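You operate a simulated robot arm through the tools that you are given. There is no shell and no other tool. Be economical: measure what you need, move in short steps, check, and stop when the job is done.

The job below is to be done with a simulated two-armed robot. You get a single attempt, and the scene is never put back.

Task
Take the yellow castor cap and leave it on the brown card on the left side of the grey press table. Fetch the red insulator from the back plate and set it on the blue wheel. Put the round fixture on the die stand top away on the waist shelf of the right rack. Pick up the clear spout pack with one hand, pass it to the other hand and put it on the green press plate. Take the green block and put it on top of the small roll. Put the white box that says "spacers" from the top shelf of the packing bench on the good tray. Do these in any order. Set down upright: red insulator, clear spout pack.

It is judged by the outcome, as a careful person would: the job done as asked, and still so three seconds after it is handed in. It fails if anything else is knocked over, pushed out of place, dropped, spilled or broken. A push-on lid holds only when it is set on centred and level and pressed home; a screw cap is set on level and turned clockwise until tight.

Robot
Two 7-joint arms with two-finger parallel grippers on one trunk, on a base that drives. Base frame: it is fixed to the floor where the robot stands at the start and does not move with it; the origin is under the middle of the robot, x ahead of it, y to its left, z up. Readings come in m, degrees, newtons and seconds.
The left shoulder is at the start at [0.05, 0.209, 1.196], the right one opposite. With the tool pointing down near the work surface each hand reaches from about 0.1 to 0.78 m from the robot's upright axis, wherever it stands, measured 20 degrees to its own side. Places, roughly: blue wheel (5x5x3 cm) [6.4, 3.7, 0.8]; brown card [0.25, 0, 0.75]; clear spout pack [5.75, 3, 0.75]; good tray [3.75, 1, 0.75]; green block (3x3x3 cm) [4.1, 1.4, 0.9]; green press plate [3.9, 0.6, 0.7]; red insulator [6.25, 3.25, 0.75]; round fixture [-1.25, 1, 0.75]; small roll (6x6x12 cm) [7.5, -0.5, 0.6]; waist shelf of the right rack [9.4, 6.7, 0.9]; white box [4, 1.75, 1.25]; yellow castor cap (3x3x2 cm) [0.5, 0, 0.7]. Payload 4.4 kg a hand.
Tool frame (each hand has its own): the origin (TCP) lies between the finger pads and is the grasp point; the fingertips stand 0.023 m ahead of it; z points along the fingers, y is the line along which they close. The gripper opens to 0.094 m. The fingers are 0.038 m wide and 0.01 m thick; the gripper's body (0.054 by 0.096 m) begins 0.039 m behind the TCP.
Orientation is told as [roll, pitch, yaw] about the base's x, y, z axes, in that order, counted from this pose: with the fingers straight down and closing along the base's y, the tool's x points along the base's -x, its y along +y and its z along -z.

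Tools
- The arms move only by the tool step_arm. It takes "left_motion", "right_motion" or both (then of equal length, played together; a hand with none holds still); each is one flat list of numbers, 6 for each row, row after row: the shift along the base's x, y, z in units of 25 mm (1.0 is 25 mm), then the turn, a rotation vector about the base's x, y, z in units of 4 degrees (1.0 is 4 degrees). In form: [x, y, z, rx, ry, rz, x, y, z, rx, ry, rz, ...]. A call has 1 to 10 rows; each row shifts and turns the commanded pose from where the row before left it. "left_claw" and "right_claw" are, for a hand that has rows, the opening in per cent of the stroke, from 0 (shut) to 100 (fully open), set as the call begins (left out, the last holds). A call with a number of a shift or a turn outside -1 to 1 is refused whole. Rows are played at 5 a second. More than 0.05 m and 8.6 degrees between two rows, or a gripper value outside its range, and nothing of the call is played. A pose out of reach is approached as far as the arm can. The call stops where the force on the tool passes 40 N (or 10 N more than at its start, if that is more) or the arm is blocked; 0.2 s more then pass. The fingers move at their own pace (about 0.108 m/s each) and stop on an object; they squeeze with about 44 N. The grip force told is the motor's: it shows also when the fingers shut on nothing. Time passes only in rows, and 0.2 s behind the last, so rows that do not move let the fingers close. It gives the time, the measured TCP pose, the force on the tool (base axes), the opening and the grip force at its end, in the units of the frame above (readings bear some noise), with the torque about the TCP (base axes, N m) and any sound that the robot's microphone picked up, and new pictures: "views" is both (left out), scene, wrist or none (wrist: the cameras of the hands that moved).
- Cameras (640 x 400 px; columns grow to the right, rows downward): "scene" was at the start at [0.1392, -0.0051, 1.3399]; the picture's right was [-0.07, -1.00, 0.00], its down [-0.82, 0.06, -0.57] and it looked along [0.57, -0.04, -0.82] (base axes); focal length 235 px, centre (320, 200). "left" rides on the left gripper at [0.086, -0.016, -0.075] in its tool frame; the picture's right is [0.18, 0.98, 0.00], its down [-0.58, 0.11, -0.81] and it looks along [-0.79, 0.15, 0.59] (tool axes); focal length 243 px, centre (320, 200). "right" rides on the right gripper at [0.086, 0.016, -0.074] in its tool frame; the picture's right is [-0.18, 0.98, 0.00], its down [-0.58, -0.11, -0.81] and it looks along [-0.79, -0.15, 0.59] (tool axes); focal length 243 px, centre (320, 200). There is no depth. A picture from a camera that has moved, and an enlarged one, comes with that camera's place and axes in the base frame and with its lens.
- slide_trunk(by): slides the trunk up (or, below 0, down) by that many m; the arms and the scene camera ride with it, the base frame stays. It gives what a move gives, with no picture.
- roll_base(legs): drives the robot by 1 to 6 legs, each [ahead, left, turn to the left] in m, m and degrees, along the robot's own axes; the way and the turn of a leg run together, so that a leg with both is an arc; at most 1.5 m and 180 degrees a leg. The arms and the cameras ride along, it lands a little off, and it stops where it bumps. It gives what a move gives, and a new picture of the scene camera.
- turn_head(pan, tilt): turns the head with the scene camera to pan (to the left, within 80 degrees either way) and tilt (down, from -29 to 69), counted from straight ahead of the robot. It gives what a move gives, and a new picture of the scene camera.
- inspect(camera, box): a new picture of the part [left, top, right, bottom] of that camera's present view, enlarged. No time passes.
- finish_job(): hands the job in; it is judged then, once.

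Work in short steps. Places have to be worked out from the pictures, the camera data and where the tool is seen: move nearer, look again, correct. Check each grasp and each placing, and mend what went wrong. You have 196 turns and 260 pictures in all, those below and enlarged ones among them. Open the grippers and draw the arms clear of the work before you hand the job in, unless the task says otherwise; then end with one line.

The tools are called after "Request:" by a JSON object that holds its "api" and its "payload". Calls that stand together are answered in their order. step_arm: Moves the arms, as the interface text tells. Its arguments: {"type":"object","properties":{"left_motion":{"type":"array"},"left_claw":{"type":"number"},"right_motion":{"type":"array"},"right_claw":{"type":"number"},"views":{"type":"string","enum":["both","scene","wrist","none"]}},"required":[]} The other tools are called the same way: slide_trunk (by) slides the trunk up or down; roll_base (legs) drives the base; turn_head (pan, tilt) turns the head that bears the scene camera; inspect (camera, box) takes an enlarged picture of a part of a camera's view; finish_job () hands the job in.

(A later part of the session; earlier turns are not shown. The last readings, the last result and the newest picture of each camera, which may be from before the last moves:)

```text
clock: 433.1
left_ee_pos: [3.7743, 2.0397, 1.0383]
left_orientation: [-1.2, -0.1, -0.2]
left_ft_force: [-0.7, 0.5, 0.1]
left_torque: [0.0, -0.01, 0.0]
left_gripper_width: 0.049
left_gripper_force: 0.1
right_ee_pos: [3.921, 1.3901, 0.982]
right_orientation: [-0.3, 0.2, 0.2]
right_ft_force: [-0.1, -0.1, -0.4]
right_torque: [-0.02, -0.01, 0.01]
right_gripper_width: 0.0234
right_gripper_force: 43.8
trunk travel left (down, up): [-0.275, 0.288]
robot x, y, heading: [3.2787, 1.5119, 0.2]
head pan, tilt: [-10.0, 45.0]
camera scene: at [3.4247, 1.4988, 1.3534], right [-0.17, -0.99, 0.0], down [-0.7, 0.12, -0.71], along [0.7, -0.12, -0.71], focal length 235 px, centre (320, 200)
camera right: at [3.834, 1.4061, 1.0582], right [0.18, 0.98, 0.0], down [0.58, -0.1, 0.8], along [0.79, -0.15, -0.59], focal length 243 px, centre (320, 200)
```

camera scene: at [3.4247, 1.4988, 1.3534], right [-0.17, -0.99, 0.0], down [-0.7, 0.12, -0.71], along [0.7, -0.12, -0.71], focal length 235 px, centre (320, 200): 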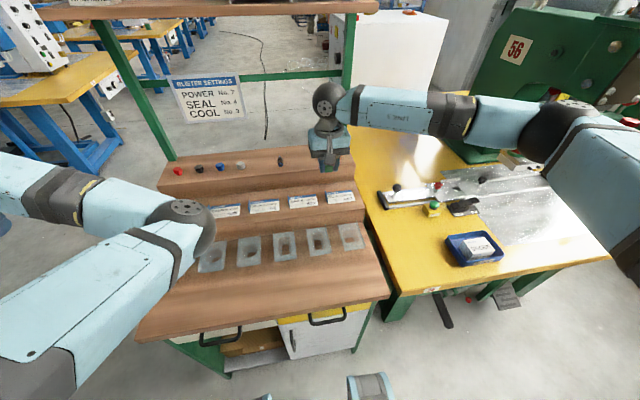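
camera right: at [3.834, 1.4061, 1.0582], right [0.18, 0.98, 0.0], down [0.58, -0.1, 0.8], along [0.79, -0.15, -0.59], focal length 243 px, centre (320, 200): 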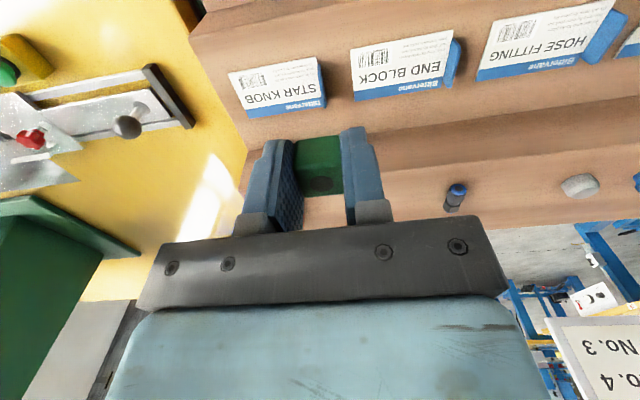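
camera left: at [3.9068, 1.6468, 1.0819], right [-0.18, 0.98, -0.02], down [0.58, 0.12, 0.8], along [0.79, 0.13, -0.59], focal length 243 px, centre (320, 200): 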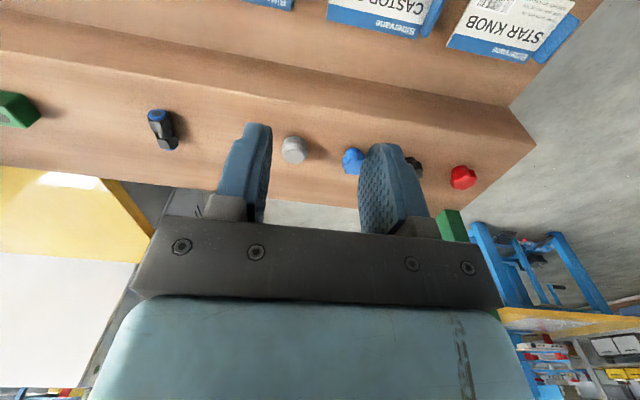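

The green block is held. I'll raise and tuck the right hand, back off, and drive along the aisle (y≈2.2) toward the roll at (7.5, −0.5).

Request:
{"api": "step_arm", "payload": {"right_motion": [-1, 0, 0.5, 0, 0, 0, -1, 0, 0.5, 0, 0, 0, -1, 0, 0.5, 0, 0, 0, -1, 0, 0.5, 0, 0, 0, -1, 0, 0.5, 0, 0, 0, -1, 0, 0.5, 0, 0, 0, -1, 0, 0, 0, 0, 0, -1, 0, 0, 0, 0, 0], "views": "none"}}

Request:
{"api": "roll_base", "payload": {"legs": [[-0.4, 0, 0], [0, 0.95, 0], [1.5, -0.1, 0], [1.5, -0.4, 0]]}}

Request:
{"api": "turn_head", "payload": {"pan": -35, "tilt": 20}}

```text
clock: 434.9
left_ee_pos: [3.7743, 2.0392, 1.0381]
left_orientation: [-1.2, 0.0, -0.1]
left_ft_force: [0.9, 0.3, -0.8]
left_torque: [-0.01, 0.03, 0.01]
left_gripper_width: 0.0489
left_gripper_force: 0.0
right_ee_pos: [3.7198, 1.391, 1.0592]
right_orientation: [-0.2, 0.2, 0.2]
right_ft_force: [-0.1, 0.4, -0.3]
right_torque: [-0.01, 0.03, 0.01]
right_gripper_width: 0.0234
right_gripper_force: 43.8
trunk travel left (down, up): [-0.275, 0.288]
robot x, y, heading: [3.2749, 1.5145, 0.0]
head pan, tilt: [-10.0, 45.0]
```

```text
refused: leg 3 is longer than a leg can be; nothing moved
```

```text
clock: 435.8
left_ee_pos: [3.7741, 2.0399, 1.0376]
left_orientation: [-1.3, 0.0, -0.2]
left_ft_force: [0.2, -0.2, 0.3]
left_torque: [-0.02, -0.01, -0.02]
left_gripper_width: 0.0491
left_gripper_force: 0.0
right_ee_pos: [3.7205, 1.3912, 1.0568]
right_orientation: [-0.2, 0.1, 0.2]
right_ft_force: [0.6, 0.2, 0.4]
right_torque: [0.01, -0.04, 0.02]
right_gripper_width: 0.0234
right_gripper_force: 43.5
trunk travel left (down, up): [-0.275, 0.288]
robot x, y, heading: [3.2773, 1.5156, 0.2]
head pan, tilt: [-35.0, 20.0]
camera scene: at [3.4214, 1.4599, 1.3919], right [-0.57, -0.82, 0.0], down [-0.28, 0.2, -0.94], along [0.77, -0.54, -0.34], focal length 235 px, centre (320, 200)
```

scene: 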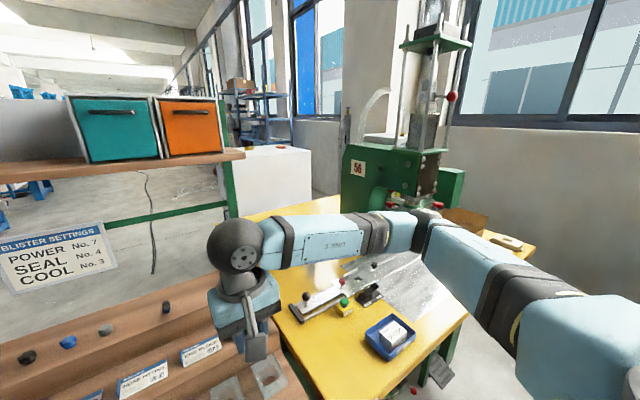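

Leg lengths must stay within 1.5 m; I'll resend with shorter legs.

Request:
{"api": "roll_base", "payload": {"legs": [[-0.4, 0, 0], [0, 0.95, 0], [1.4, -0.1, 0], [1.4, -0.4, 0]]}}

Request:
{"api": "turn_head", "payload": {"pan": -40, "tilt": 20}}

```text
clock: 450.7
left_ee_pos: [4.2535, 2.9167, 1.045]
left_orientation: [-2.0, -1.6, -2.5]
left_ft_force: [0.7, 0.1, -0.1]
left_torque: [0.01, 0.0, 0.0]
left_gripper_width: 0.0487
left_gripper_force: 0.1
right_ee_pos: [4.1665, 2.2676, 1.0604]
right_orientation: [-1.4, 0.3, -2.4]
right_ft_force: [0.8, 1.0, -0.4]
right_torque: [0.01, 0.02, 0.05]
right_gripper_width: 0.0234
right_gripper_force: 43.7
trunk travel left (down, up): [-0.275, 0.288]
robot x, y, heading: [3.7565, 2.4013, -2.4]
head pan, tilt: [-35.0, 20.0]
stopped in leg 3: the robot was blocked; the commanded pose is now the measured one
camera scene: at [3.8675, 2.3571, 1.3977], right [-0.61, -0.8, 0.0], down [-0.25, 0.19, -0.95], along [0.76, -0.57, -0.31], focal length 235 px, centre (320, 200)
```

scene: 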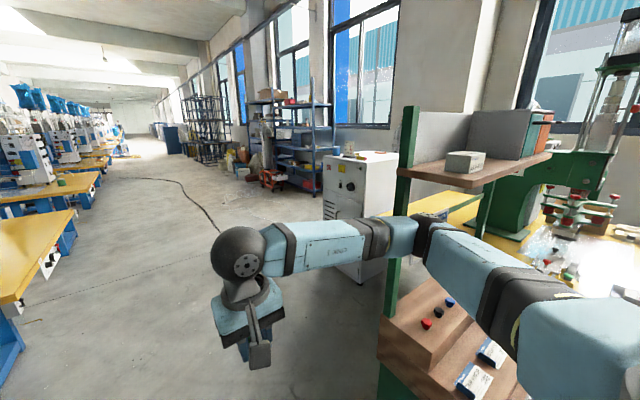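

```text
clock: 451.3
left_ee_pos: [4.2518, 2.9164, 1.047]
left_orientation: [-1.9, -2.0, -2.4]
left_ft_force: [-0.1, 0.0, 0.4]
left_torque: [0.02, 0.0, 0.01]
left_gripper_width: 0.0492
left_gripper_force: 0.1
right_ee_pos: [4.1648, 2.2676, 1.0603]
right_orientation: [-1.4, 0.0, -2.1]
right_ft_force: [0.1, -0.3, 0.3]
right_torque: [-0.01, -0.01, 0.0]
right_gripper_width: 0.0237
right_gripper_force: 44.0
trunk travel left (down, up): [-0.275, 0.288]
robot x, y, heading: [3.7573, 2.4007, -2.4]
head pan, tilt: [-40.0, 20.0]
camera scene: at [3.8593, 2.3488, 1.397], right [-0.67, -0.74, -0.01], down [-0.22, 0.22, -0.95], along [0.71, -0.64, -0.31], focal length 235 px, centre (320, 200)
```

scene: 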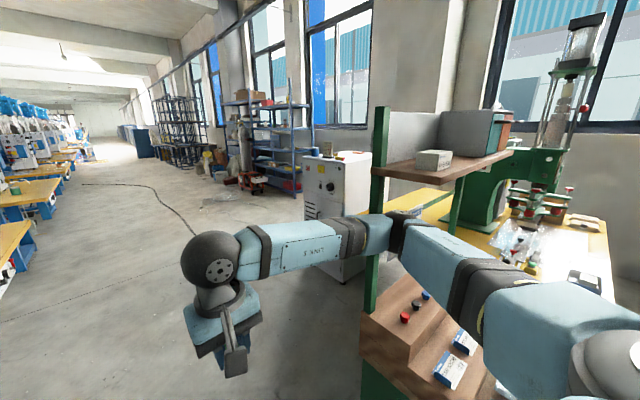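

The base brushed the bench's end. I'll move away to the left (+y) and then continue along a wider path.

Request:
{"api": "roll_base", "payload": {"legs": [[-0.03, 0.25, 2.4]]}}

Request:
{"api": "inspect", "payload": {"camera": "scene", "box": [330, 90, 640, 300]}}

```text
clock: 454.1
left_ee_pos: [4.2227, 3.1786, 1.0377]
left_orientation: [-1.1, -0.1, 0.4]
left_ft_force: [-0.3, -0.7, -0.3]
left_torque: [0.02, 0.03, 0.02]
left_gripper_width: 0.049
left_gripper_force: 0.1
right_ee_pos: [4.1689, 2.5266, 1.0435]
right_orientation: [-0.6, 2.1, 0.7]
right_ft_force: [0.3, 0.3, 0.1]
right_torque: [0.0, 0.01, 0.04]
right_gripper_width: 0.0236
right_gripper_force: 44.2
trunk travel left (down, up): [-0.275, 0.288]
robot x, y, heading: [3.733, 2.6438, 0.4]
head pan, tilt: [-40.0, 20.0]
camera scene: at [3.8711, 2.5881, 1.392], right [-0.63, -0.77, 0.0], down [-0.26, 0.22, -0.94], along [0.73, -0.6, -0.34], focal length 235 px, centre (320, 200)
```

scene: 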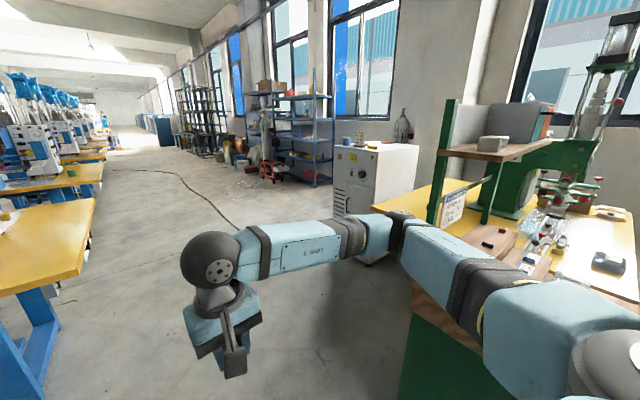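

```text
1.90 times, centred on (485, 195) of scene
camera zoom: at [3.8711, 2.5881, 1.392], right [-0.63, -0.77, 0.0], down [-0.26, 0.22, -0.94], along [0.73, -0.6, -0.34], focal length 447 px, centre (6, 210)
```

zoom: 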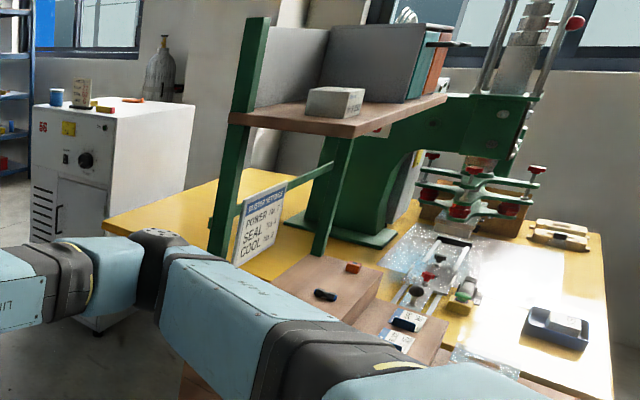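

I want to be sure the pack still stands; I'll enlarge that spot.

Request:
{"api": "inspect", "payload": {"camera": "scene", "box": [540, 170, 640, 290]}}

```text
3.33 times, centred on (590, 230) of scene
camera zoom: at [3.8711, 2.5881, 1.392], right [-0.63, -0.77, 0.0], down [-0.26, 0.22, -0.94], along [0.73, -0.6, -0.34], focal length 782 px, centre (-580, 100)
```

zoom: 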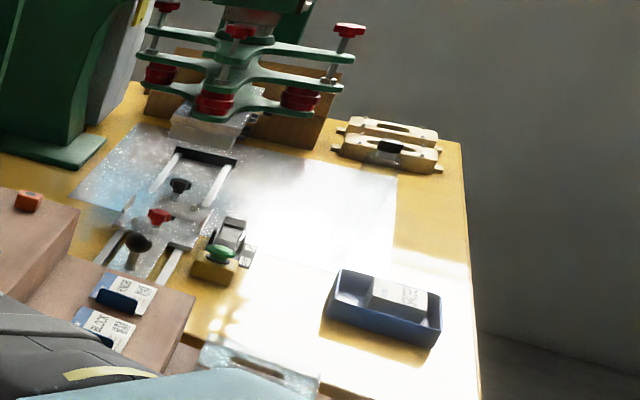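

The pack stands (its black cap is visible). Continuing the drive: past the bench end, then diagonally to about (7.0, 1.6).

Request:
{"api": "roll_base", "payload": {"legs": [[0.85, 0, 0], [1.2, -0.7, 0], [1.3, -0.3, 0], [0, 0, -88]]}}

Request:
{"api": "turn_head", "payload": {"pan": 0, "tilt": 30}}

```text
clock: 475.1
left_ee_pos: [7.6362, 1.2437, 1.0387]
left_orientation: [-1.2, -0.1, -86.9]
left_ft_force: [0.2, 0.2, -1.4]
left_torque: [-0.01, -0.01, -0.01]
left_gripper_width: 0.0492
left_gripper_force: 0.1
right_ee_pos: [6.9829, 1.2672, 1.0444]
right_orientation: [-0.7, 2.1, -86.6]
right_ft_force: [0.6, -0.8, 0.2]
right_torque: [0.01, 0.02, 0.0]
right_gripper_width: 0.0235
right_gripper_force: 44.6
trunk travel left (down, up): [-0.275, 0.288]
robot x, y, heading: [7.0852, 1.7094, -86.9]
head pan, tilt: [-40.0, 20.0]
camera scene: at [7.0321, 1.5681, 1.392], right [-0.8, 0.6, 0.0], down [0.2, 0.27, -0.94], along [-0.56, -0.75, -0.34], focal length 235 px, centre (320, 200)
```

scene: 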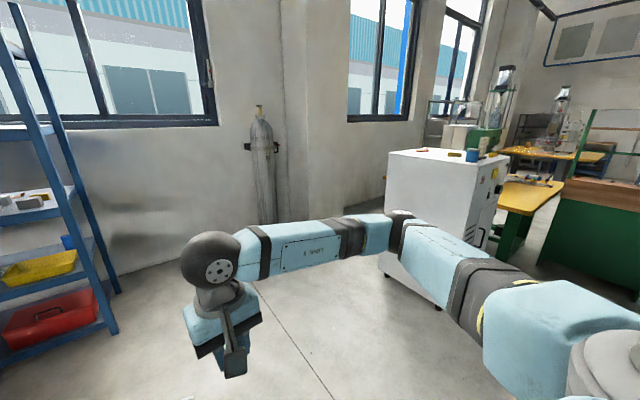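

```text
clock: 476.2
left_ee_pos: [7.6369, 1.2438, 1.0383]
left_orientation: [-1.2, -0.2, -87.1]
left_ft_force: [-0.6, 0.9, 0.1]
left_torque: [-0.02, -0.02, 0.0]
left_gripper_width: 0.0488
left_gripper_force: 0.1
right_ee_pos: [6.9833, 1.2664, 1.044]
right_orientation: [-0.6, 2.1, -86.6]
right_ft_force: [-0.3, 0.1, -0.6]
right_torque: [0.02, 0.0, 0.03]
right_gripper_width: 0.0235
right_gripper_force: 44.6
trunk travel left (down, up): [-0.275, 0.288]
robot x, y, heading: [7.0852, 1.7116, -87.1]
head pan, tilt: [0.0, 30.0]
camera scene: at [7.0929, 1.5523, 1.3759], right [-1.0, -0.06, 0.0], down [-0.03, 0.5, -0.87], along [0.05, -0.86, -0.5], focal length 235 px, centre (320, 200)
```

scene: 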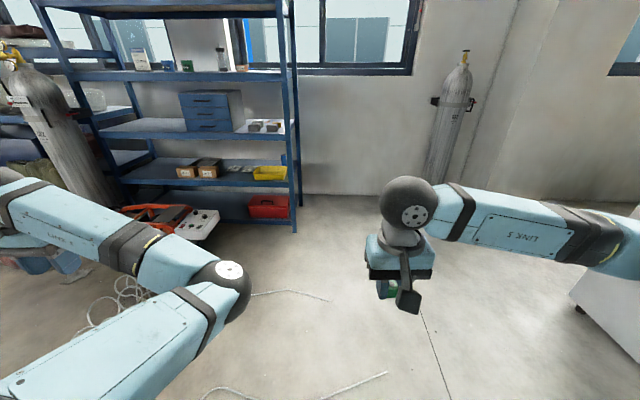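

I'll enlarge the blue rack to find the small roll.

Request:
{"api": "inspect", "payload": {"camera": "scene", "box": [90, 20, 310, 230]}}

```text
1.90 times, centred on (200, 125) of scene
camera zoom: at [7.0929, 1.5523, 1.3759], right [-1.0, -0.06, 0.0], down [-0.03, 0.5, -0.87], along [0.05, -0.86, -0.5], focal length 447 px, centre (549, 343)
```

zoom: 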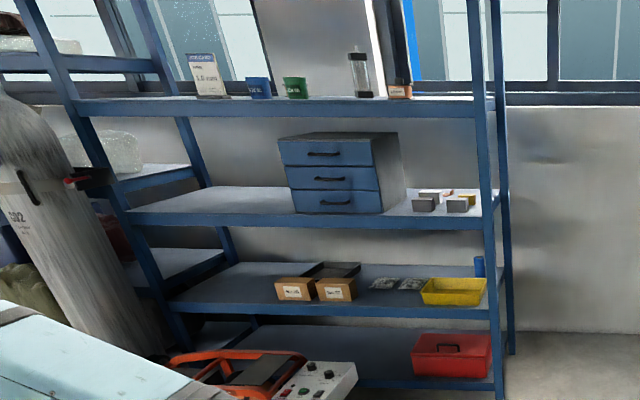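

The blue roll stands at the back-right of the third shelf (≈(7.55, −0.5), top ≈0.66) behind a yellow tray, with a shelf above at ~0.9; it is best reached through the rack's open right end, hand horizontal pointing +x (the cube stays flat after a 90° tilt). I'll drive to the rack's end facing +x.

Request:
{"api": "roll_base", "payload": {"legs": [[0, 0, 87], [-0.6, 0, 0], [0, -1.0, 0], [0, -0.9, 0]]}}

Request:
{"api": "turn_head", "payload": {"pan": -15, "tilt": 35}}

```text
clock: 499.9
left_ee_pos: [6.9929, 0.342, 1.0381]
left_orientation: [-1.1, 0.0, 0.9]
left_ft_force: [-0.2, -0.4, -0.3]
left_torque: [-0.02, 0.02, 0.02]
left_gripper_width: 0.0488
left_gripper_force: 0.0
right_ee_pos: [6.9444, -0.3109, 1.0439]
right_orientation: [-0.6, 2.0, 1.3]
right_ft_force: [-0.6, -0.6, -0.1]
right_torque: [0.01, 0.0, -0.01]
right_gripper_width: 0.0236
right_gripper_force: 44.5
trunk travel left (down, up): [-0.275, 0.288]
robot x, y, heading: [6.5044, -0.1929, 1.1]
head pan, tilt: [0.0, 30.0]
camera scene: at [6.6636, -0.1906, 1.3759], right [0.02, -1.0, 0.0], down [-0.5, -0.01, -0.87], along [0.87, 0.02, -0.5], focal length 235 px, centre (320, 200)
```

scene: 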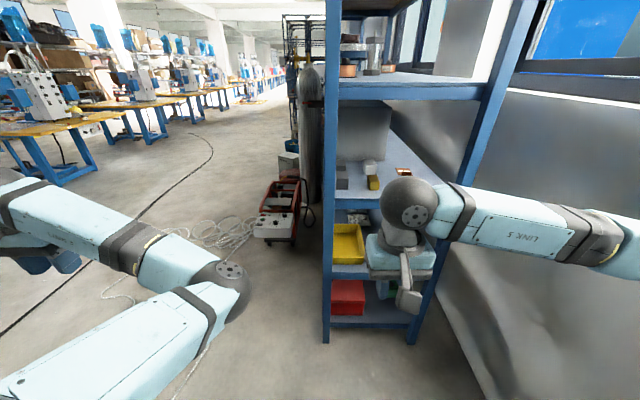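

```text
clock: 500.7
left_ee_pos: [6.9925, 0.3418, 1.0376]
left_orientation: [-1.2, -0.2, 0.8]
left_ft_force: [0.0, 0.4, 0.1]
left_torque: [0.02, -0.02, 0.02]
left_gripper_width: 0.0489
left_gripper_force: 0.0
right_ee_pos: [6.9446, -0.3112, 1.044]
right_orientation: [-0.5, 2.1, 1.4]
right_ft_force: [-0.1, -0.6, 0.2]
right_torque: [-0.02, -0.01, -0.02]
right_gripper_width: 0.0236
right_gripper_force: 43.5
trunk travel left (down, up): [-0.275, 0.288]
robot x, y, heading: [6.5065, -0.1959, 1.1]
head pan, tilt: [-15.0, 35.0]
camera scene: at [6.6587, -0.2133, 1.3682], right [-0.24, -0.97, 0.0], down [-0.56, 0.14, -0.82], along [0.8, -0.2, -0.57], focal length 235 px, centre (320, 200)
```

scene: 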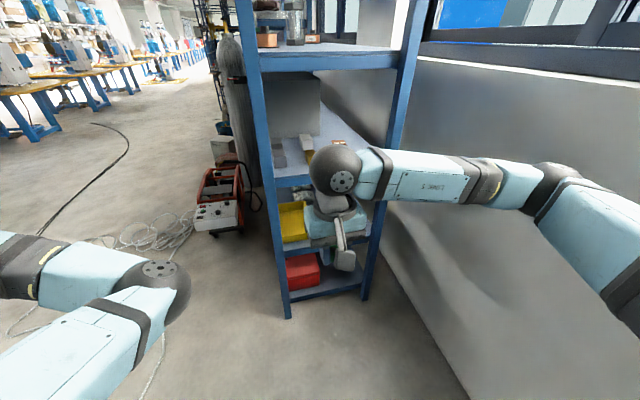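

The rack end is open between posts at y≈−0.21 and −0.70. I'll move the hand aside to see the roll.

Request:
{"api": "step_arm", "payload": {"right_motion": [0, 1, 0, 0, 0, 0, 0, 1, 0, 0, 0, 0, 0, 1, 0, 0, 0, 0, 0, 1, 0, 0, 0, 0, 0, 1, 0, 0, 0, 0, 0, 1, 0, 0, 0, 0, 0, 1, 0, 0, 0, 0, 0, 1, 0, 0, 0, 0], "views": "scene"}}

Request:
{"api": "inspect", "payload": {"camera": "scene", "box": [240, 130, 420, 310]}}

```text
clock: 502.5
left_ee_pos: [6.9924, 0.3422, 1.0383]
left_orientation: [-1.2, -0.1, 0.9]
left_ft_force: [0.0, 0.7, -0.6]
left_torque: [-0.01, 0.0, 0.0]
left_gripper_width: 0.0488
left_gripper_force: 0.1
right_ee_pos: [6.945, -0.108, 1.0454]
right_orientation: [-0.6, 2.1, 1.2]
right_ft_force: [0.1, 0.4, -0.4]
right_torque: [0.01, -0.01, 0.03]
right_gripper_width: 0.0235
right_gripper_force: 44.2
trunk travel left (down, up): [-0.275, 0.288]
robot x, y, heading: [6.5091, -0.1931, 1.2]
head pan, tilt: [-15.0, 35.0]
camera scene: at [6.6587, -0.2124, 1.3681], right [-0.24, -0.97, 0.0], down [-0.56, 0.14, -0.82], along [0.8, -0.2, -0.57], focal length 235 px, centre (320, 200)
```

scene: 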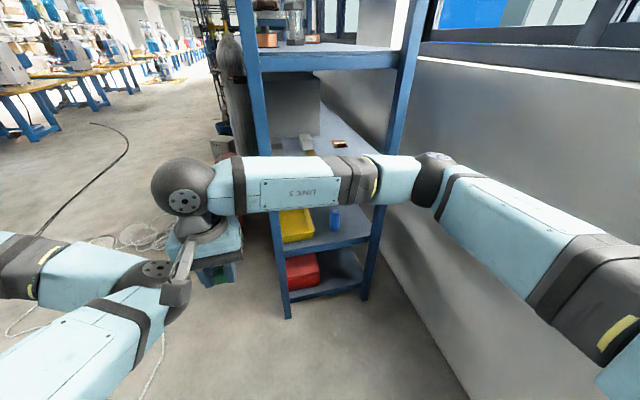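

```text
2.22 times, centred on (330, 220) of scene
camera zoom: at [6.6587, -0.2124, 1.3681], right [-0.24, -0.97, 0.0], down [-0.56, 0.14, -0.82], along [0.8, -0.2, -0.57], focal length 521 px, centre (298, 156)
```

zoom: 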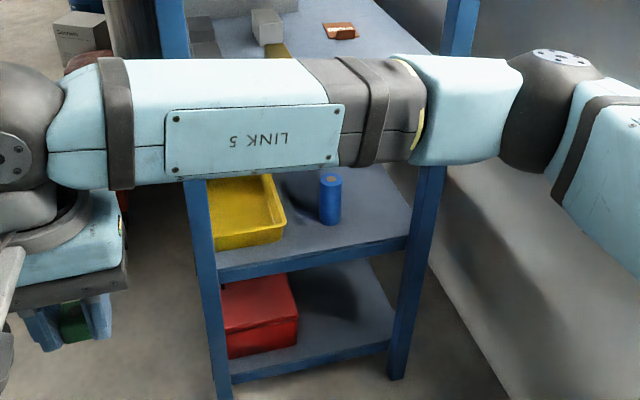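

The roll's axis is at (7.535, −0.506) with its top at z≈0.665. I'll rotate the right hand to horizontal (pointing +x) while moving it forward in free space.

Request:
{"api": "step_arm", "payload": {"right_motion": [0.5, 0, 0, 0, -1, 0, 0.5, 0, 0, 0, -1, 0, 0.5, 0, 0, 0, -1, 0, 0.5, 0, 0, 0, -1, 0, 0.5, 0, 0, 0, -1, 0, 0.5, 0, 0, 0, -1, 0, 0.5, 0, 0, 0, -1, 0, 0.5, 0, 0, 0, -1, 0, 0.5, 0, 0, 0, -1, 0, 0.5, 0, 0, 0, -1, 0], "views": "none"}}

Request:
{"api": "step_arm", "payload": {"right_motion": [0.5, 0, 0, 0, -1, 0, 0.5, 0, 0, 0, -1, 0, 0.5, 0, 0, 0, -1, 0, 0.5, 0, 0, 0, -1, 0, 0, 0, 0, 0, -1, 0, 0, 0, 0, 0, -1, 0, 0, 0, 0, 0, -1, 0, 0, 0, 0, 0, -1, 0, 0, 0, 0, 0, -1, 0, 0, 0, 0, 0, -1, 0], "views": "both"}}

```text
clock: 504.7
left_ee_pos: [6.9929, 0.3409, 1.0383]
left_orientation: [-1.2, -0.1, 1.0]
left_ft_force: [-0.3, 0.0, 0.4]
left_torque: [0.04, 0.0, -0.02]
left_gripper_width: 0.049
left_gripper_force: 0.0
right_ee_pos: [7.0694, -0.1103, 1.0431]
right_orientation: [-1.7, -38.1, 1.5]
right_ft_force: [-12.2, -21.3, -1.0]
right_torque: [0.38, -0.37, 3.19]
right_gripper_width: 0.0234
right_gripper_force: 44.1
trunk travel left (down, up): [-0.275, 0.288]
robot x, y, heading: [6.5068, -0.1923, 1.2]
head pan, tilt: [-15.0, 35.0]
```

```text
clock: 506.9
left_ee_pos: [6.9905, 0.3428, 1.036]
left_orientation: [-1.1, 0.0, 1.1]
left_ft_force: [-0.3, 0.4, -0.5]
left_torque: [0.02, 0.0, 0.0]
left_gripper_width: 0.049
left_gripper_force: 0.0
right_ee_pos: [7.1201, -0.11, 1.0489]
right_orientation: [-5.3, -78.1, 4.8]
right_ft_force: [-1.1, 0.1, 0.1]
right_torque: [0.01, -0.02, -0.01]
right_gripper_width: 0.0234
right_gripper_force: 44.0
trunk travel left (down, up): [-0.275, 0.288]
robot x, y, heading: [6.5085, -0.1942, 1.0]
head pan, tilt: [-15.0, 35.0]
camera scene: at [6.6586, -0.2131, 1.3682], right [-0.24, -0.97, 0.0], down [-0.56, 0.14, -0.82], along [0.8, -0.2, -0.57], focal length 235 px, centre (320, 200)
camera right: at [7.0312, -0.0949, 0.9793], right [0.05, 0.99, 0.16], down [-0.67, -0.09, 0.74], along [0.74, -0.14, 0.66], focal length 243 px, centre (320, 200)
```

scene: 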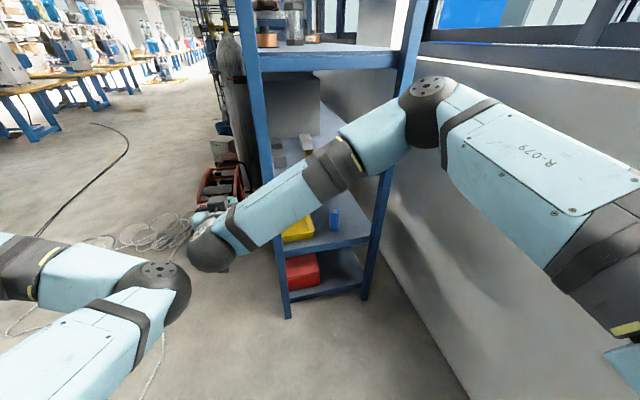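
right: 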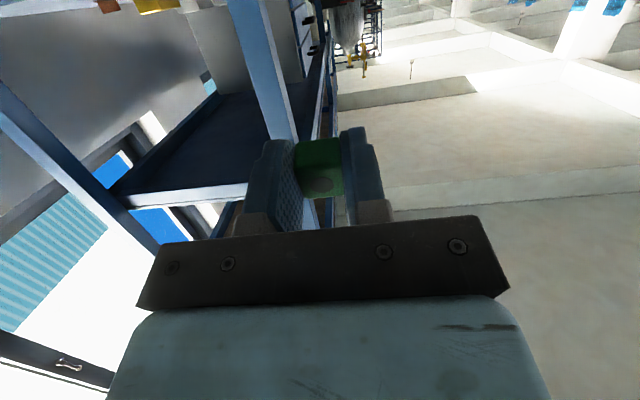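

The hand is nearly horizontal. I'll lower the trunk 0.2 m, then shift the hand right to the roll's y and finish the tilt.

Request:
{"api": "slide_trunk", "payload": {"by": -0.2}}

Request:
{"api": "step_arm", "payload": {"right_motion": [0, -1, 0, 0, -0.75, 0, 0, -1, 0, 0, -0.75, 0, 0, -1, 0, 0, -0.75, 0, 0, -1, 0, 0, -0.75, 0, 0, -1, 0, 0, 0, 0, 0, -1, 0, 0, 0, 0, 0, -1, 0, 0, 0, 0, 0, -1, 0, 0, 0, 0, 0, -1, 0, 0, 0, 0, 0, -1, 0, 0, 0, 0], "views": "none"}}

Request:
{"api": "step_arm", "payload": {"right_motion": [0, -1, -0.3, 0, 0, 0, 0, -1, -0.3, 0, 0, 0, 0, -1, -0.3, 0, 0, 0, 0, -1, -0.3, 0, 0, 0, 0, -1, -0.3, 0, 0, 0, 0, -0.8, -0.3, 0, 0, 0], "views": "both"}}

```text
clock: 509.0
left_ee_pos: [6.9905, 0.3422, 0.8374]
left_orientation: [-1.1, 0.0, 1.0]
left_ft_force: [-0.4, -0.5, 0.0]
left_torque: [0.01, -0.05, 0.02]
left_gripper_width: 0.049
left_gripper_force: 0.1
right_ee_pos: [7.1213, -0.1126, 0.8466]
right_orientation: [-5.9, -78.2, 5.3]
right_ft_force: [1.1, 0.7, -0.5]
right_torque: [-0.03, 0.02, 0.01]
right_gripper_width: 0.0235
right_gripper_force: 44.0
trunk travel left (down, up): [-0.075, 0.488]
robot x, y, heading: [6.5049, -0.1927, 1.4]
head pan, tilt: [-15.0, 35.0]
```

```text
clock: 511.2
left_ee_pos: [6.9905, 0.3423, 0.8377]
left_orientation: [-1.2, 0.0, 0.9]
left_ft_force: [0.5, -0.1, 0.0]
left_torque: [-0.01, 0.0, 0.05]
left_gripper_width: 0.0494
left_gripper_force: 0.1
right_ee_pos: [7.1005, -0.2928, 0.8812]
right_orientation: [-76.3, -88.6, 75.3]
right_ft_force: [-0.7, -0.2, -0.5]
right_torque: [0.01, -0.01, -0.01]
right_gripper_width: 0.0235
right_gripper_force: 43.5
right hand out of reach, approached as far as the arm can: row 7, 8, 9, 10
trunk travel left (down, up): [-0.075, 0.488]
robot x, y, heading: [6.5063, -0.1918, 1.4]
head pan, tilt: [-15.0, 35.0]
```

```text
clock: 512.6
left_ee_pos: [6.9911, 0.3414, 0.8387]
left_orientation: [-1.3, -0.1, 0.9]
left_ft_force: [0.0, -0.2, -1.2]
left_torque: [-0.03, 0.0, 0.01]
left_gripper_width: 0.0492
left_gripper_force: 0.2
right_ee_pos: [7.068, -0.3116, 0.9002]
right_orientation: [-80.6, -88.7, 79.7]
right_ft_force: [-0.6, 0.5, -0.5]
right_torque: [0.02, 0.03, -0.01]
right_gripper_width: 0.0236
right_gripper_force: 44.1
right hand out of reach, approached as far as the arm can: row 1, 2, 3, 4, 5, 6
trunk travel left (down, up): [-0.075, 0.488]
robot x, y, heading: [6.5052, -0.1934, 1.3]
head pan, tilt: [-15.0, 35.0]
camera scene: at [6.6588, -0.2133, 1.1681], right [-0.24, -0.97, 0.0], down [-0.56, 0.14, -0.82], along [0.8, -0.2, -0.57], focal length 235 px, centre (320, 200)
camera right: at [6.9942, -0.2965, 0.8151], right [0.02, 0.99, 0.16], down [-0.81, -0.08, 0.59], along [0.59, -0.14, 0.79], focal length 243 px, centre (320, 200)
```

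scene: 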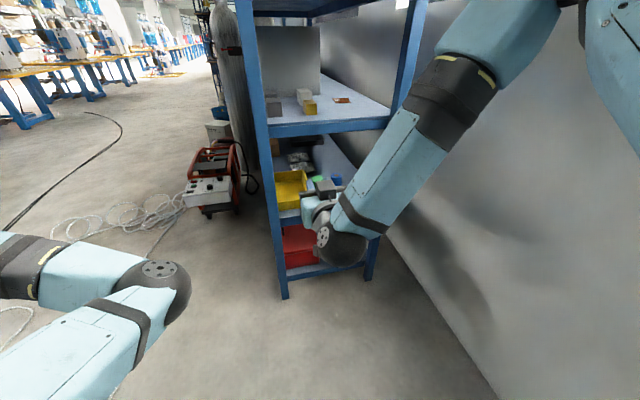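
right: 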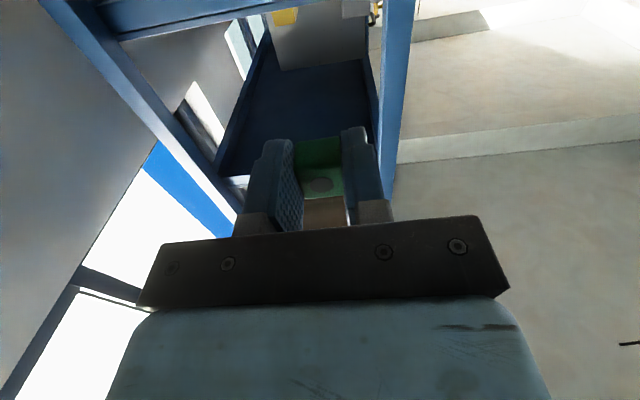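

The hand is horizontal, but lowering is limited in this posture. I'll try extending it forward and down.

Request:
{"api": "step_arm", "payload": {"right_motion": [1, 0, -0.3, 0, 0, 0, 1, 0, -0.3, 0, 0, 0, 1, 0, -0.6, 0, 0, 0, 0.6, 0, -1, 0, 0, 0, 0, 0, -1, 0, 0, 0, 0, 0, -1, 0, 0, 0, 0, 0, -1, 0, 0, 0], "views": "scene"}}

```text
clock: 514.2
left_ee_pos: [6.9926, 0.3416, 0.8381]
left_orientation: [-1.3, 0.0, 0.8]
left_ft_force: [0.5, 0.8, 0.3]
left_torque: [0.01, -0.01, 0.03]
left_gripper_width: 0.0491
left_gripper_force: 0.2
right_ee_pos: [7.1389, -0.2395, 0.8117]
right_orientation: [-78.8, -88.6, 77.9]
right_ft_force: [0.7, 0.0, -0.7]
right_torque: [0.0, 0.02, 0.03]
right_gripper_width: 0.0233
right_gripper_force: 44.0
right hand out of reach, approached as far as the arm can: row 1, 2, 3, 4, 5, 6, 7
trunk travel left (down, up): [-0.075, 0.488]
robot x, y, heading: [6.5089, -0.1909, 0.9]
head pan, tilt: [-15.0, 35.0]
camera scene: at [6.6589, -0.2132, 1.1681], right [-0.24, -0.97, 0.0], down [-0.56, 0.14, -0.82], along [0.8, -0.2, -0.57], focal length 235 px, centre (320, 200)
```

scene: 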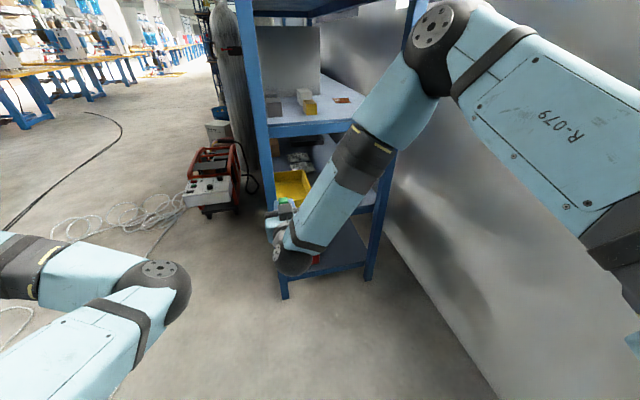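

I'll continue along the direction the arm allows (forward, left, down) without pictures, watching the readings.

Request:
{"api": "step_arm", "payload": {"right_motion": [0.7, 0.7, -0.9, 0, 0, 0, 0.7, 0.7, -0.9, 0, 0, 0, 0.7, 0.7, -0.9, 0, 0, 0, 0.7, 0.7, -0.9, 0, 0, 0, 0.7, 0.7, -0.9, 0, 0, 0, 0.7, 0.7, -0.9, 0, 0, 0], "views": "none"}}

```text
clock: 515.6
left_ee_pos: [6.9916, 0.3416, 0.8382]
left_orientation: [-1.2, -0.1, 0.8]
left_ft_force: [0.1, -0.5, 0.9]
left_torque: [-0.01, -0.01, 0.01]
left_gripper_width: 0.049
left_gripper_force: 0.1
right_ee_pos: [7.2379, -0.1161, 0.6917]
right_orientation: [-70.3, -88.7, 69.3]
right_ft_force: [-0.5, 0.6, 0.5]
right_torque: [0.02, -0.01, -0.01]
right_gripper_width: 0.0236
right_gripper_force: 44.1
right hand out of reach, approached as far as the arm can: row 2, 3, 4, 5, 6
trunk travel left (down, up): [-0.075, 0.488]
robot x, y, heading: [6.5031, -0.1895, 1.2]
head pan, tilt: [-15.0, 35.0]
```

This posture works (ahead 0.735, left 0.07, z 0.69). With the base turned to −25° it points into the rack end; I'll use base and trunk for the fine moves. First the turn and a stand-off 15 cm short.

Request:
{"api": "slide_trunk", "payload": {"by": 0.03}}

Request:
{"api": "roll_base", "payload": {"legs": [[0, 0, -26.2], [0.17, 0.07, 0]]}}

```text
clock: 516.4
left_ee_pos: [6.9922, 0.3436, 0.868]
left_orientation: [-1.2, -0.1, 0.9]
left_ft_force: [0.0, 0.3, -0.9]
left_torque: [0.03, 0.02, 0.03]
left_gripper_width: 0.0489
left_gripper_force: 0.0
right_ee_pos: [7.2376, -0.1177, 0.7221]
right_orientation: [-69.3, -88.6, 68.1]
right_ft_force: [-0.6, 0.0, 0.2]
right_torque: [0.0, -0.02, -0.02]
right_gripper_width: 0.0235
right_gripper_force: 44.3
trunk travel left (down, up): [-0.105, 0.458]
robot x, y, heading: [6.5059, -0.1917, 1.3]
head pan, tilt: [-15.0, 35.0]
```

```text
clock: 519.3
left_ee_pos: [7.3652, 0.0572, 0.8667]
left_orientation: [-1.2, 0.0, -25.7]
left_ft_force: [-0.7, -0.1, -0.5]
left_torque: [-0.01, -0.02, -0.03]
left_gripper_width: 0.0488
left_gripper_force: 0.0
right_ee_pos: [7.3774, -0.464, 0.7222]
right_orientation: [-69.0, -88.6, 41.4]
right_ft_force: [0.0, -0.4, -0.9]
right_torque: [0.02, 0.0, 0.0]
right_gripper_width: 0.023
right_gripper_force: 43.6
trunk travel left (down, up): [-0.105, 0.458]
robot x, y, heading: [6.6888, -0.2026, -25.5]
head pan, tilt: [-15.0, 35.0]
camera scene: at [6.8178, -0.2901, 1.198], right [-0.65, -0.76, 0.0], down [-0.44, 0.37, -0.82], along [0.62, -0.53, -0.57], focal length 235 px, centre (320, 200)
```

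scene: 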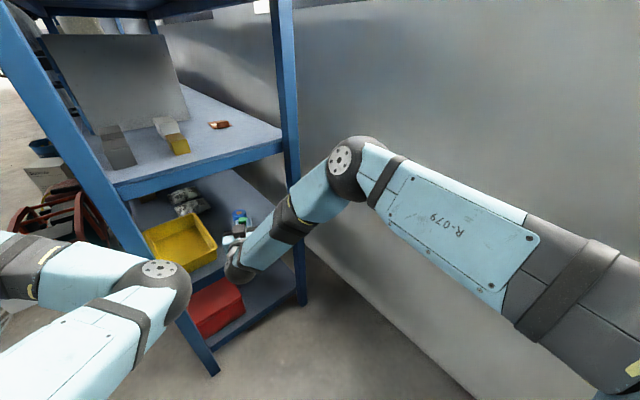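

I'm 15 cm short with ~3 cm lateral offset by calculation. I'll enlarge the view to verify the roll relative to the hand.

Request:
{"api": "inspect", "payload": {"camera": "scene", "box": [120, 150, 320, 300]}}

```text
2.67 times, centred on (220, 225) of scene
camera zoom: at [6.8178, -0.2901, 1.198], right [-0.65, -0.76, 0.0], down [-0.44, 0.37, -0.82], along [0.62, -0.53, -0.57], focal length 626 px, centre (587, 133)
```

zoom: 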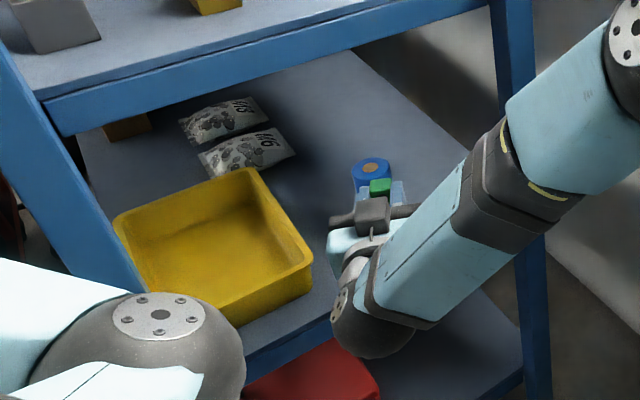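

Block and roll positions agree with the calculation: I need 0.138 m ahead and 0.028 m left. Moving the base accordingly.

Request:
{"api": "roll_base", "payload": {"legs": [[0.138, 0.028, 0]]}}

```text
clock: 520.6
left_ee_pos: [7.5003, 0.0254, 0.8675]
left_orientation: [-1.2, -0.1, -25.7]
left_ft_force: [0.5, -0.4, -0.9]
left_torque: [-0.03, -0.01, 0.02]
left_gripper_width: 0.0489
left_gripper_force: 0.1
right_ee_pos: [7.5137, -0.4954, 0.7219]
right_orientation: [-68.6, -88.7, 41.0]
right_ft_force: [-0.1, 0.5, 0.3]
right_torque: [-0.02, -0.01, -0.01]
right_gripper_width: 0.0234
right_gripper_force: 43.5
trunk travel left (down, up): [-0.105, 0.458]
robot x, y, heading: [6.8244, -0.2407, -25.5]
head pan, tilt: [-15.0, 35.0]
camera scene: at [6.9531, -0.3233, 1.198], right [-0.65, -0.76, 0.0], down [-0.44, 0.37, -0.82], along [0.62, -0.53, -0.57], focal length 235 px, centre (320, 200)
```

scene: 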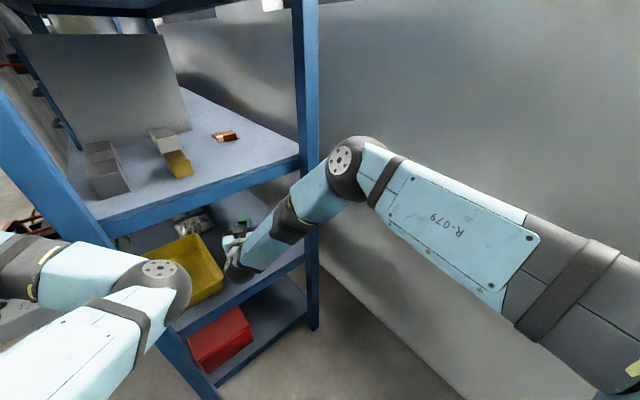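

Request:
{"api": "inspect", "payload": {"camera": "scene", "box": [190, 190, 290, 270]}}

```text
5.00 times, centred on (240, 230) of scene
camera zoom: at [6.9531, -0.3233, 1.198], right [-0.65, -0.76, 0.0], down [-0.44, 0.37, -0.82], along [0.62, -0.53, -0.57], focal length 1173 px, centre (720, 50)
```

zoom: 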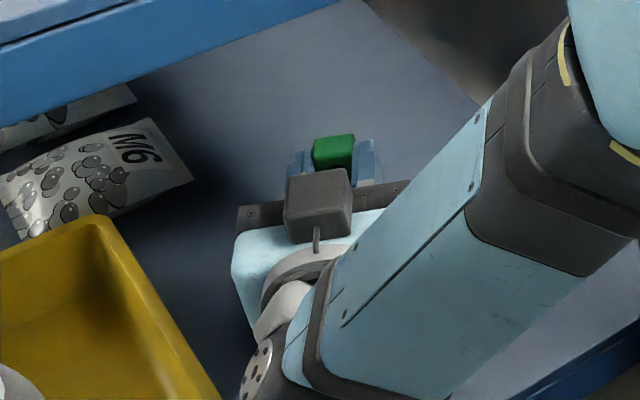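

The block is above the roll's estimated position. I'll lower by the trunk in steps while watching the forces.

Request:
{"api": "slide_trunk", "payload": {"by": -0.025}}

Request:
{"api": "slide_trunk", "payload": {"by": -0.006}}

Request:
{"api": "slide_trunk", "payload": {"by": -0.004}}

```text
clock: 521.3
left_ee_pos: [7.4986, 0.0227, 0.844]
left_orientation: [-1.2, 0.0, -25.6]
left_ft_force: [-0.2, -1.0, -0.1]
left_torque: [0.01, 0.01, 0.02]
left_gripper_width: 0.049
left_gripper_force: 0.1
right_ee_pos: [7.5131, -0.4959, 0.6977]
right_orientation: [-70.9, -88.7, 43.2]
right_ft_force: [-0.1, 0.0, -0.7]
right_torque: [0.01, -0.01, 0.02]
right_gripper_width: 0.0233
right_gripper_force: 44.8
trunk travel left (down, up): [-0.08, 0.483]
robot x, y, heading: [6.8259, -0.2391, -25.7]
head pan, tilt: [-15.0, 35.0]
```

```text
clock: 521.9
left_ee_pos: [7.4989, 0.0247, 0.8371]
left_orientation: [-1.3, -0.2, -25.8]
left_ft_force: [-1.2, 0.4, 0.0]
left_torque: [0.01, -0.01, 0.01]
left_gripper_width: 0.0488
left_gripper_force: 0.2
right_ee_pos: [7.5128, -0.4948, 0.6922]
right_orientation: [-70.6, -88.8, 42.9]
right_ft_force: [0.5, -0.1, -0.2]
right_torque: [-0.01, 0.03, 0.0]
right_gripper_width: 0.0236
right_gripper_force: 44.1
trunk travel left (down, up): [-0.074, 0.489]
robot x, y, heading: [6.8215, -0.2384, -25.3]
head pan, tilt: [-15.0, 35.0]
```

```text
clock: 522.4
left_ee_pos: [7.498, 0.0255, 0.8333]
left_orientation: [-1.2, -0.1, -25.7]
left_ft_force: [1.0, 0.9, 0.2]
left_torque: [0.0, -0.01, 0.02]
left_gripper_width: 0.049
left_gripper_force: 0.0
right_ee_pos: [7.514, -0.4955, 0.6883]
right_orientation: [-70.5, -88.7, 42.8]
right_ft_force: [0.8, 1.3, 0.0]
right_torque: [0.04, -0.02, 0.0]
right_gripper_width: 0.0234
right_gripper_force: 43.6
trunk travel left (down, up): [-0.07, 0.493]
robot x, y, heading: [6.8257, -0.2345, -25.4]
head pan, tilt: [-15.0, 35.0]
```

I'll look through the right wrist camera (from below) to see the roll against the block.

Request:
{"api": "inspect", "payload": {"camera": "right", "box": [160, 40, 480, 240]}}

```text
2.00 times, centred on (320, 140) of right
camera zoom: at [7.4531, -0.4484, 0.6023], right [0.46, 0.87, 0.16], down [-0.75, 0.29, 0.59], along [0.47, -0.39, 0.79], focal length 485 px, centre (320, 320)
```

zoom: 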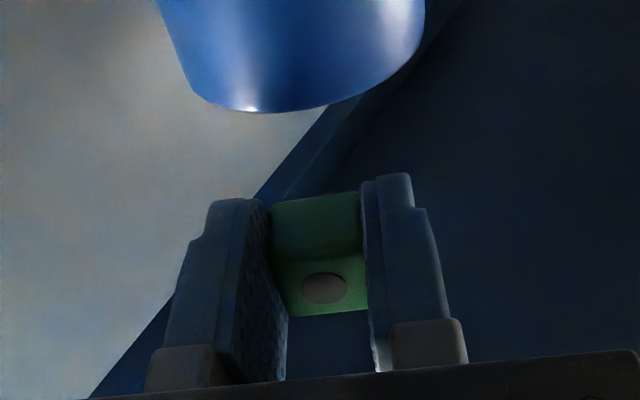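

The wrist view shows the roll's near top edge ahead of the block: the roll top is at z≈0.65, axis ≈(7.55, −0.512). I'll move forward 2.7 cm along the pointing direction.

Request:
{"api": "step_arm", "payload": {"right_motion": [0.45, -0.24, 0, 0, 0, 0, 0.45, -0.26, 0, 0, 0, 0], "views": "none"}}

```text
clock: 523.0
left_ee_pos: [7.5005, 0.0239, 0.8328]
left_orientation: [-1.2, -0.1, -25.8]
left_ft_force: [0.9, -0.5, 0.0]
left_torque: [0.0, 0.02, 0.02]
left_gripper_width: 0.0489
left_gripper_force: 0.2
right_ee_pos: [7.5356, -0.5072, 0.689]
right_orientation: [-59.7, -88.5, 31.8]
right_ft_force: [-0.1, -0.8, 0.3]
right_torque: [-0.01, -0.03, 0.05]
right_gripper_width: 0.0238
right_gripper_force: 43.9
trunk travel left (down, up): [-0.07, 0.493]
robot x, y, heading: [6.824, -0.2375, -25.2]
head pan, tilt: [-15.0, 35.0]
```

Request:
{"api": "inspect", "payload": {"camera": "right", "box": [160, 40, 480, 240]}}

```text
2.00 times, centred on (320, 140) of right
camera zoom: at [7.4757, -0.4596, 0.6034], right [0.46, 0.87, 0.16], down [-0.75, 0.29, 0.59], along [0.47, -0.4, 0.79], focal length 485 px, centre (320, 320)
```

zoom: 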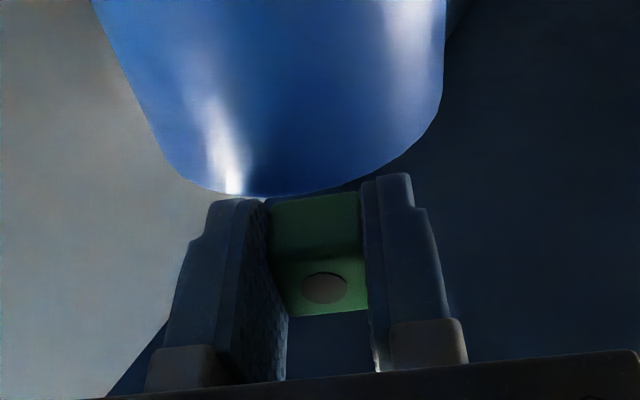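

The block centre (7.546, −0.513) is now within a few mm of the roll axis (7.544, −0.511); roll top z≈0.648. Lowering with the trunk until contact.

Request:
{"api": "slide_trunk", "payload": {"by": -0.017}}

Request:
{"api": "slide_trunk", "payload": {"by": -0.003}}

Request:
{"api": "slide_trunk", "payload": {"by": -0.003}}

```text
clock: 523.6
left_ee_pos: [7.499, 0.0253, 0.8153]
left_orientation: [-1.2, -0.1, -25.7]
left_ft_force: [-0.8, 0.4, 0.7]
left_torque: [-0.01, 0.02, -0.02]
left_gripper_width: 0.0488
left_gripper_force: 0.0
right_ee_pos: [7.5356, -0.5075, 0.672]
right_orientation: [-60.5, -88.5, 32.5]
right_ft_force: [-0.6, 1.3, 0.6]
right_torque: [0.02, 0.04, -0.04]
right_gripper_width: 0.0236
right_gripper_force: 43.9
trunk travel left (down, up): [-0.053, 0.51]
robot x, y, heading: [6.8235, -0.2372, -25.6]
head pan, tilt: [-15.0, 35.0]
```

```text
clock: 524.1
left_ee_pos: [7.4985, 0.0239, 0.8127]
left_orientation: [-1.3, -0.2, -25.7]
left_ft_force: [0.7, 0.7, 0.1]
left_torque: [0.03, 0.01, -0.01]
left_gripper_width: 0.0491
left_gripper_force: 0.2
right_ee_pos: [7.5364, -0.5069, 0.6702]
right_orientation: [-64.3, -88.7, 36.3]
right_ft_force: [-1.1, -0.2, 6.0]
right_torque: [0.12, -0.06, 0.04]
right_gripper_width: 0.0237
right_gripper_force: 43.6
trunk travel left (down, up): [-0.05, 0.513]
robot x, y, heading: [6.8256, -0.2373, -25.6]
head pan, tilt: [-15.0, 35.0]
```

```text
clock: 524.7
left_ee_pos: [7.4984, 0.0244, 0.8109]
left_orientation: [-1.2, -0.4, -25.8]
left_ft_force: [-0.4, -0.2, 0.3]
left_torque: [0.01, 0.02, -0.01]
left_gripper_width: 0.0489
left_gripper_force: 0.0
right_ee_pos: [7.5356, -0.5077, 0.6714]
right_orientation: [-73.1, -88.8, 45.1]
right_ft_force: [-0.7, 2.2, 21.5]
right_torque: [0.51, -0.16, 0.02]
right_gripper_width: 0.0235
right_gripper_force: 44.1
trunk travel left (down, up): [-0.047, 0.516]
robot x, y, heading: [6.8245, -0.2395, -25.7]
head pan, tilt: [-15.0, 35.0]
```

Contact (21 N). I'll raise 4 mm so the fingers don't press on the roll, then open.

Request:
{"api": "slide_trunk", "payload": {"by": 0.0045}}

Request:
{"api": "step_arm", "payload": {"right_motion": [0, 0, 0, 0, 0, 0, 0, 0, 0, 0, 0, 0], "right_claw": 48, "views": "none"}}

Request:
{"api": "inspect", "payload": {"camera": "right", "box": [160, 40, 480, 240]}}

```text
clock: 525.2
left_ee_pos: [7.4983, 0.0245, 0.8141]
left_orientation: [-1.2, -0.2, -25.6]
left_ft_force: [0.0, -0.6, -0.5]
left_torque: [-0.05, 0.03, 0.02]
left_gripper_width: 0.0488
left_gripper_force: 0.1
right_ee_pos: [7.5348, -0.5076, 0.67]
right_orientation: [-60.3, -88.5, 32.4]
right_ft_force: [2.4, 0.7, 9.5]
right_torque: [0.22, -0.15, -0.01]
right_gripper_width: 0.0234
right_gripper_force: 43.6
trunk travel left (down, up): [-0.052, 0.512]
robot x, y, heading: [6.8287, -0.2376, -25.5]
head pan, tilt: [-15.0, 35.0]
```

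```text
clock: 525.8
left_ee_pos: [7.4978, 0.0237, 0.8151]
left_orientation: [-1.2, -0.1, -25.7]
left_ft_force: [0.1, 0.3, 0.1]
left_torque: [0.0, -0.02, 0.0]
left_gripper_width: 0.0491
left_gripper_force: 0.0
right_ee_pos: [7.5348, -0.5065, 0.6711]
right_orientation: [-60.9, -88.6, 33.0]
right_ft_force: [-0.8, -0.2, 8.0]
right_torque: [0.17, -0.06, 0.01]
right_gripper_width: 0.0448
right_gripper_force: 0.1
trunk travel left (down, up): [-0.052, 0.512]
robot x, y, heading: [6.8231, -0.2355, -25.5]
head pan, tilt: [-15.0, 35.0]
```

```text
2.00 times, centred on (320, 140) of right
camera zoom: at [7.4753, -0.4595, 0.5856], right [0.46, 0.87, 0.16], down [-0.75, 0.29, 0.59], along [0.47, -0.4, 0.79], focal length 485 px, centre (320, 320)
```

zoom: 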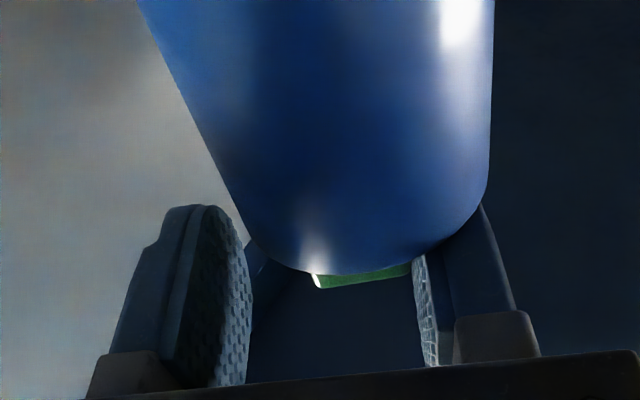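

The block sits on the roll. I'll raise slightly, open wider, and withdraw straight back.

Request:
{"api": "slide_trunk", "payload": {"by": 0.006}}

Request:
{"api": "step_arm", "payload": {"right_motion": [0, 0, 0, 0, 0, 0, 0, 0, 0, 0, 0, 0], "right_claw": 75, "views": "none"}}

Request:
{"api": "step_arm", "payload": {"right_motion": [-0.45, 0.21, 0, 0, 0, 0, -0.6, 0.28, 0, 0, 0, 0, -0.8, 0.38, 0, 0, 0, 0], "views": "wrist"}}

```text
clock: 526.4
left_ee_pos: [7.4991, 0.0243, 0.8194]
left_orientation: [-1.1, -0.1, -25.7]
left_ft_force: [0.3, -0.5, 0.2]
left_torque: [0.01, 0.03, 0.0]
left_gripper_width: 0.0492
left_gripper_force: 0.1
right_ee_pos: [7.5356, -0.5072, 0.6762]
right_orientation: [-57.8, -88.5, 29.9]
right_ft_force: [0.7, -0.9, 0.4]
right_torque: [-0.02, -0.02, 0.01]
right_gripper_width: 0.045
right_gripper_force: 0.1
trunk travel left (down, up): [-0.058, 0.506]
robot x, y, heading: [6.8251, -0.2367, -25.5]
head pan, tilt: [-15.0, 35.0]
```

```text
clock: 527.0
left_ee_pos: [7.4991, 0.0242, 0.821]
left_orientation: [-1.2, -0.2, -25.7]
left_ft_force: [0.4, -0.1, 0.5]
left_torque: [0.04, -0.02, -0.01]
left_gripper_width: 0.0488
left_gripper_force: 0.0
right_ee_pos: [7.5363, -0.5076, 0.6766]
right_orientation: [-59.9, -88.5, 32.0]
right_ft_force: [0.3, 0.6, 0.5]
right_torque: [-0.01, 0.02, -0.04]
right_gripper_width: 0.0707
right_gripper_force: 0.1
trunk travel left (down, up): [-0.058, 0.506]
robot x, y, heading: [6.8252, -0.236, -25.4]
head pan, tilt: [-15.0, 35.0]
```

```text
clock: 527.8
left_ee_pos: [7.4991, 0.0235, 0.8197]
left_orientation: [-1.1, -0.1, -25.7]
left_ft_force: [0.3, -0.2, 0.5]
left_torque: [0.0, 0.01, -0.04]
left_gripper_width: 0.0489
left_gripper_force: 0.0
right_ee_pos: [7.4904, -0.4856, 0.6765]
right_orientation: [-61.1, -88.4, 33.1]
right_ft_force: [0.6, 0.7, 0.2]
right_torque: [0.01, -0.03, 0.0]
right_gripper_width: 0.0704
right_gripper_force: 0.0
trunk travel left (down, up): [-0.058, 0.506]
robot x, y, heading: [6.8257, -0.2343, -25.5]
head pan, tilt: [-15.0, 35.0]
camera right: at [7.43, -0.4382, 0.5916], right [0.46, 0.87, 0.16], down [-0.75, 0.29, 0.59], along [0.47, -0.4, 0.79], focal length 243 px, centre (320, 200)
```

right: 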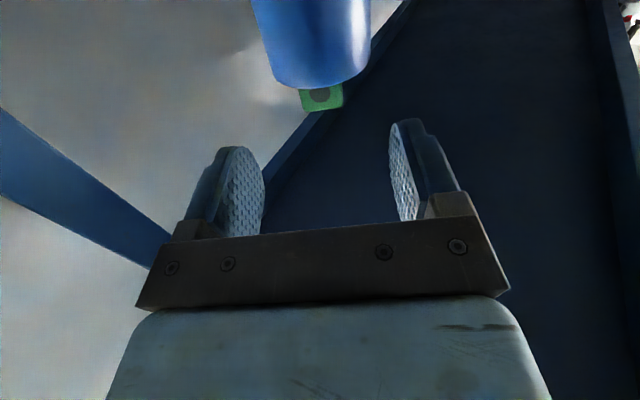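

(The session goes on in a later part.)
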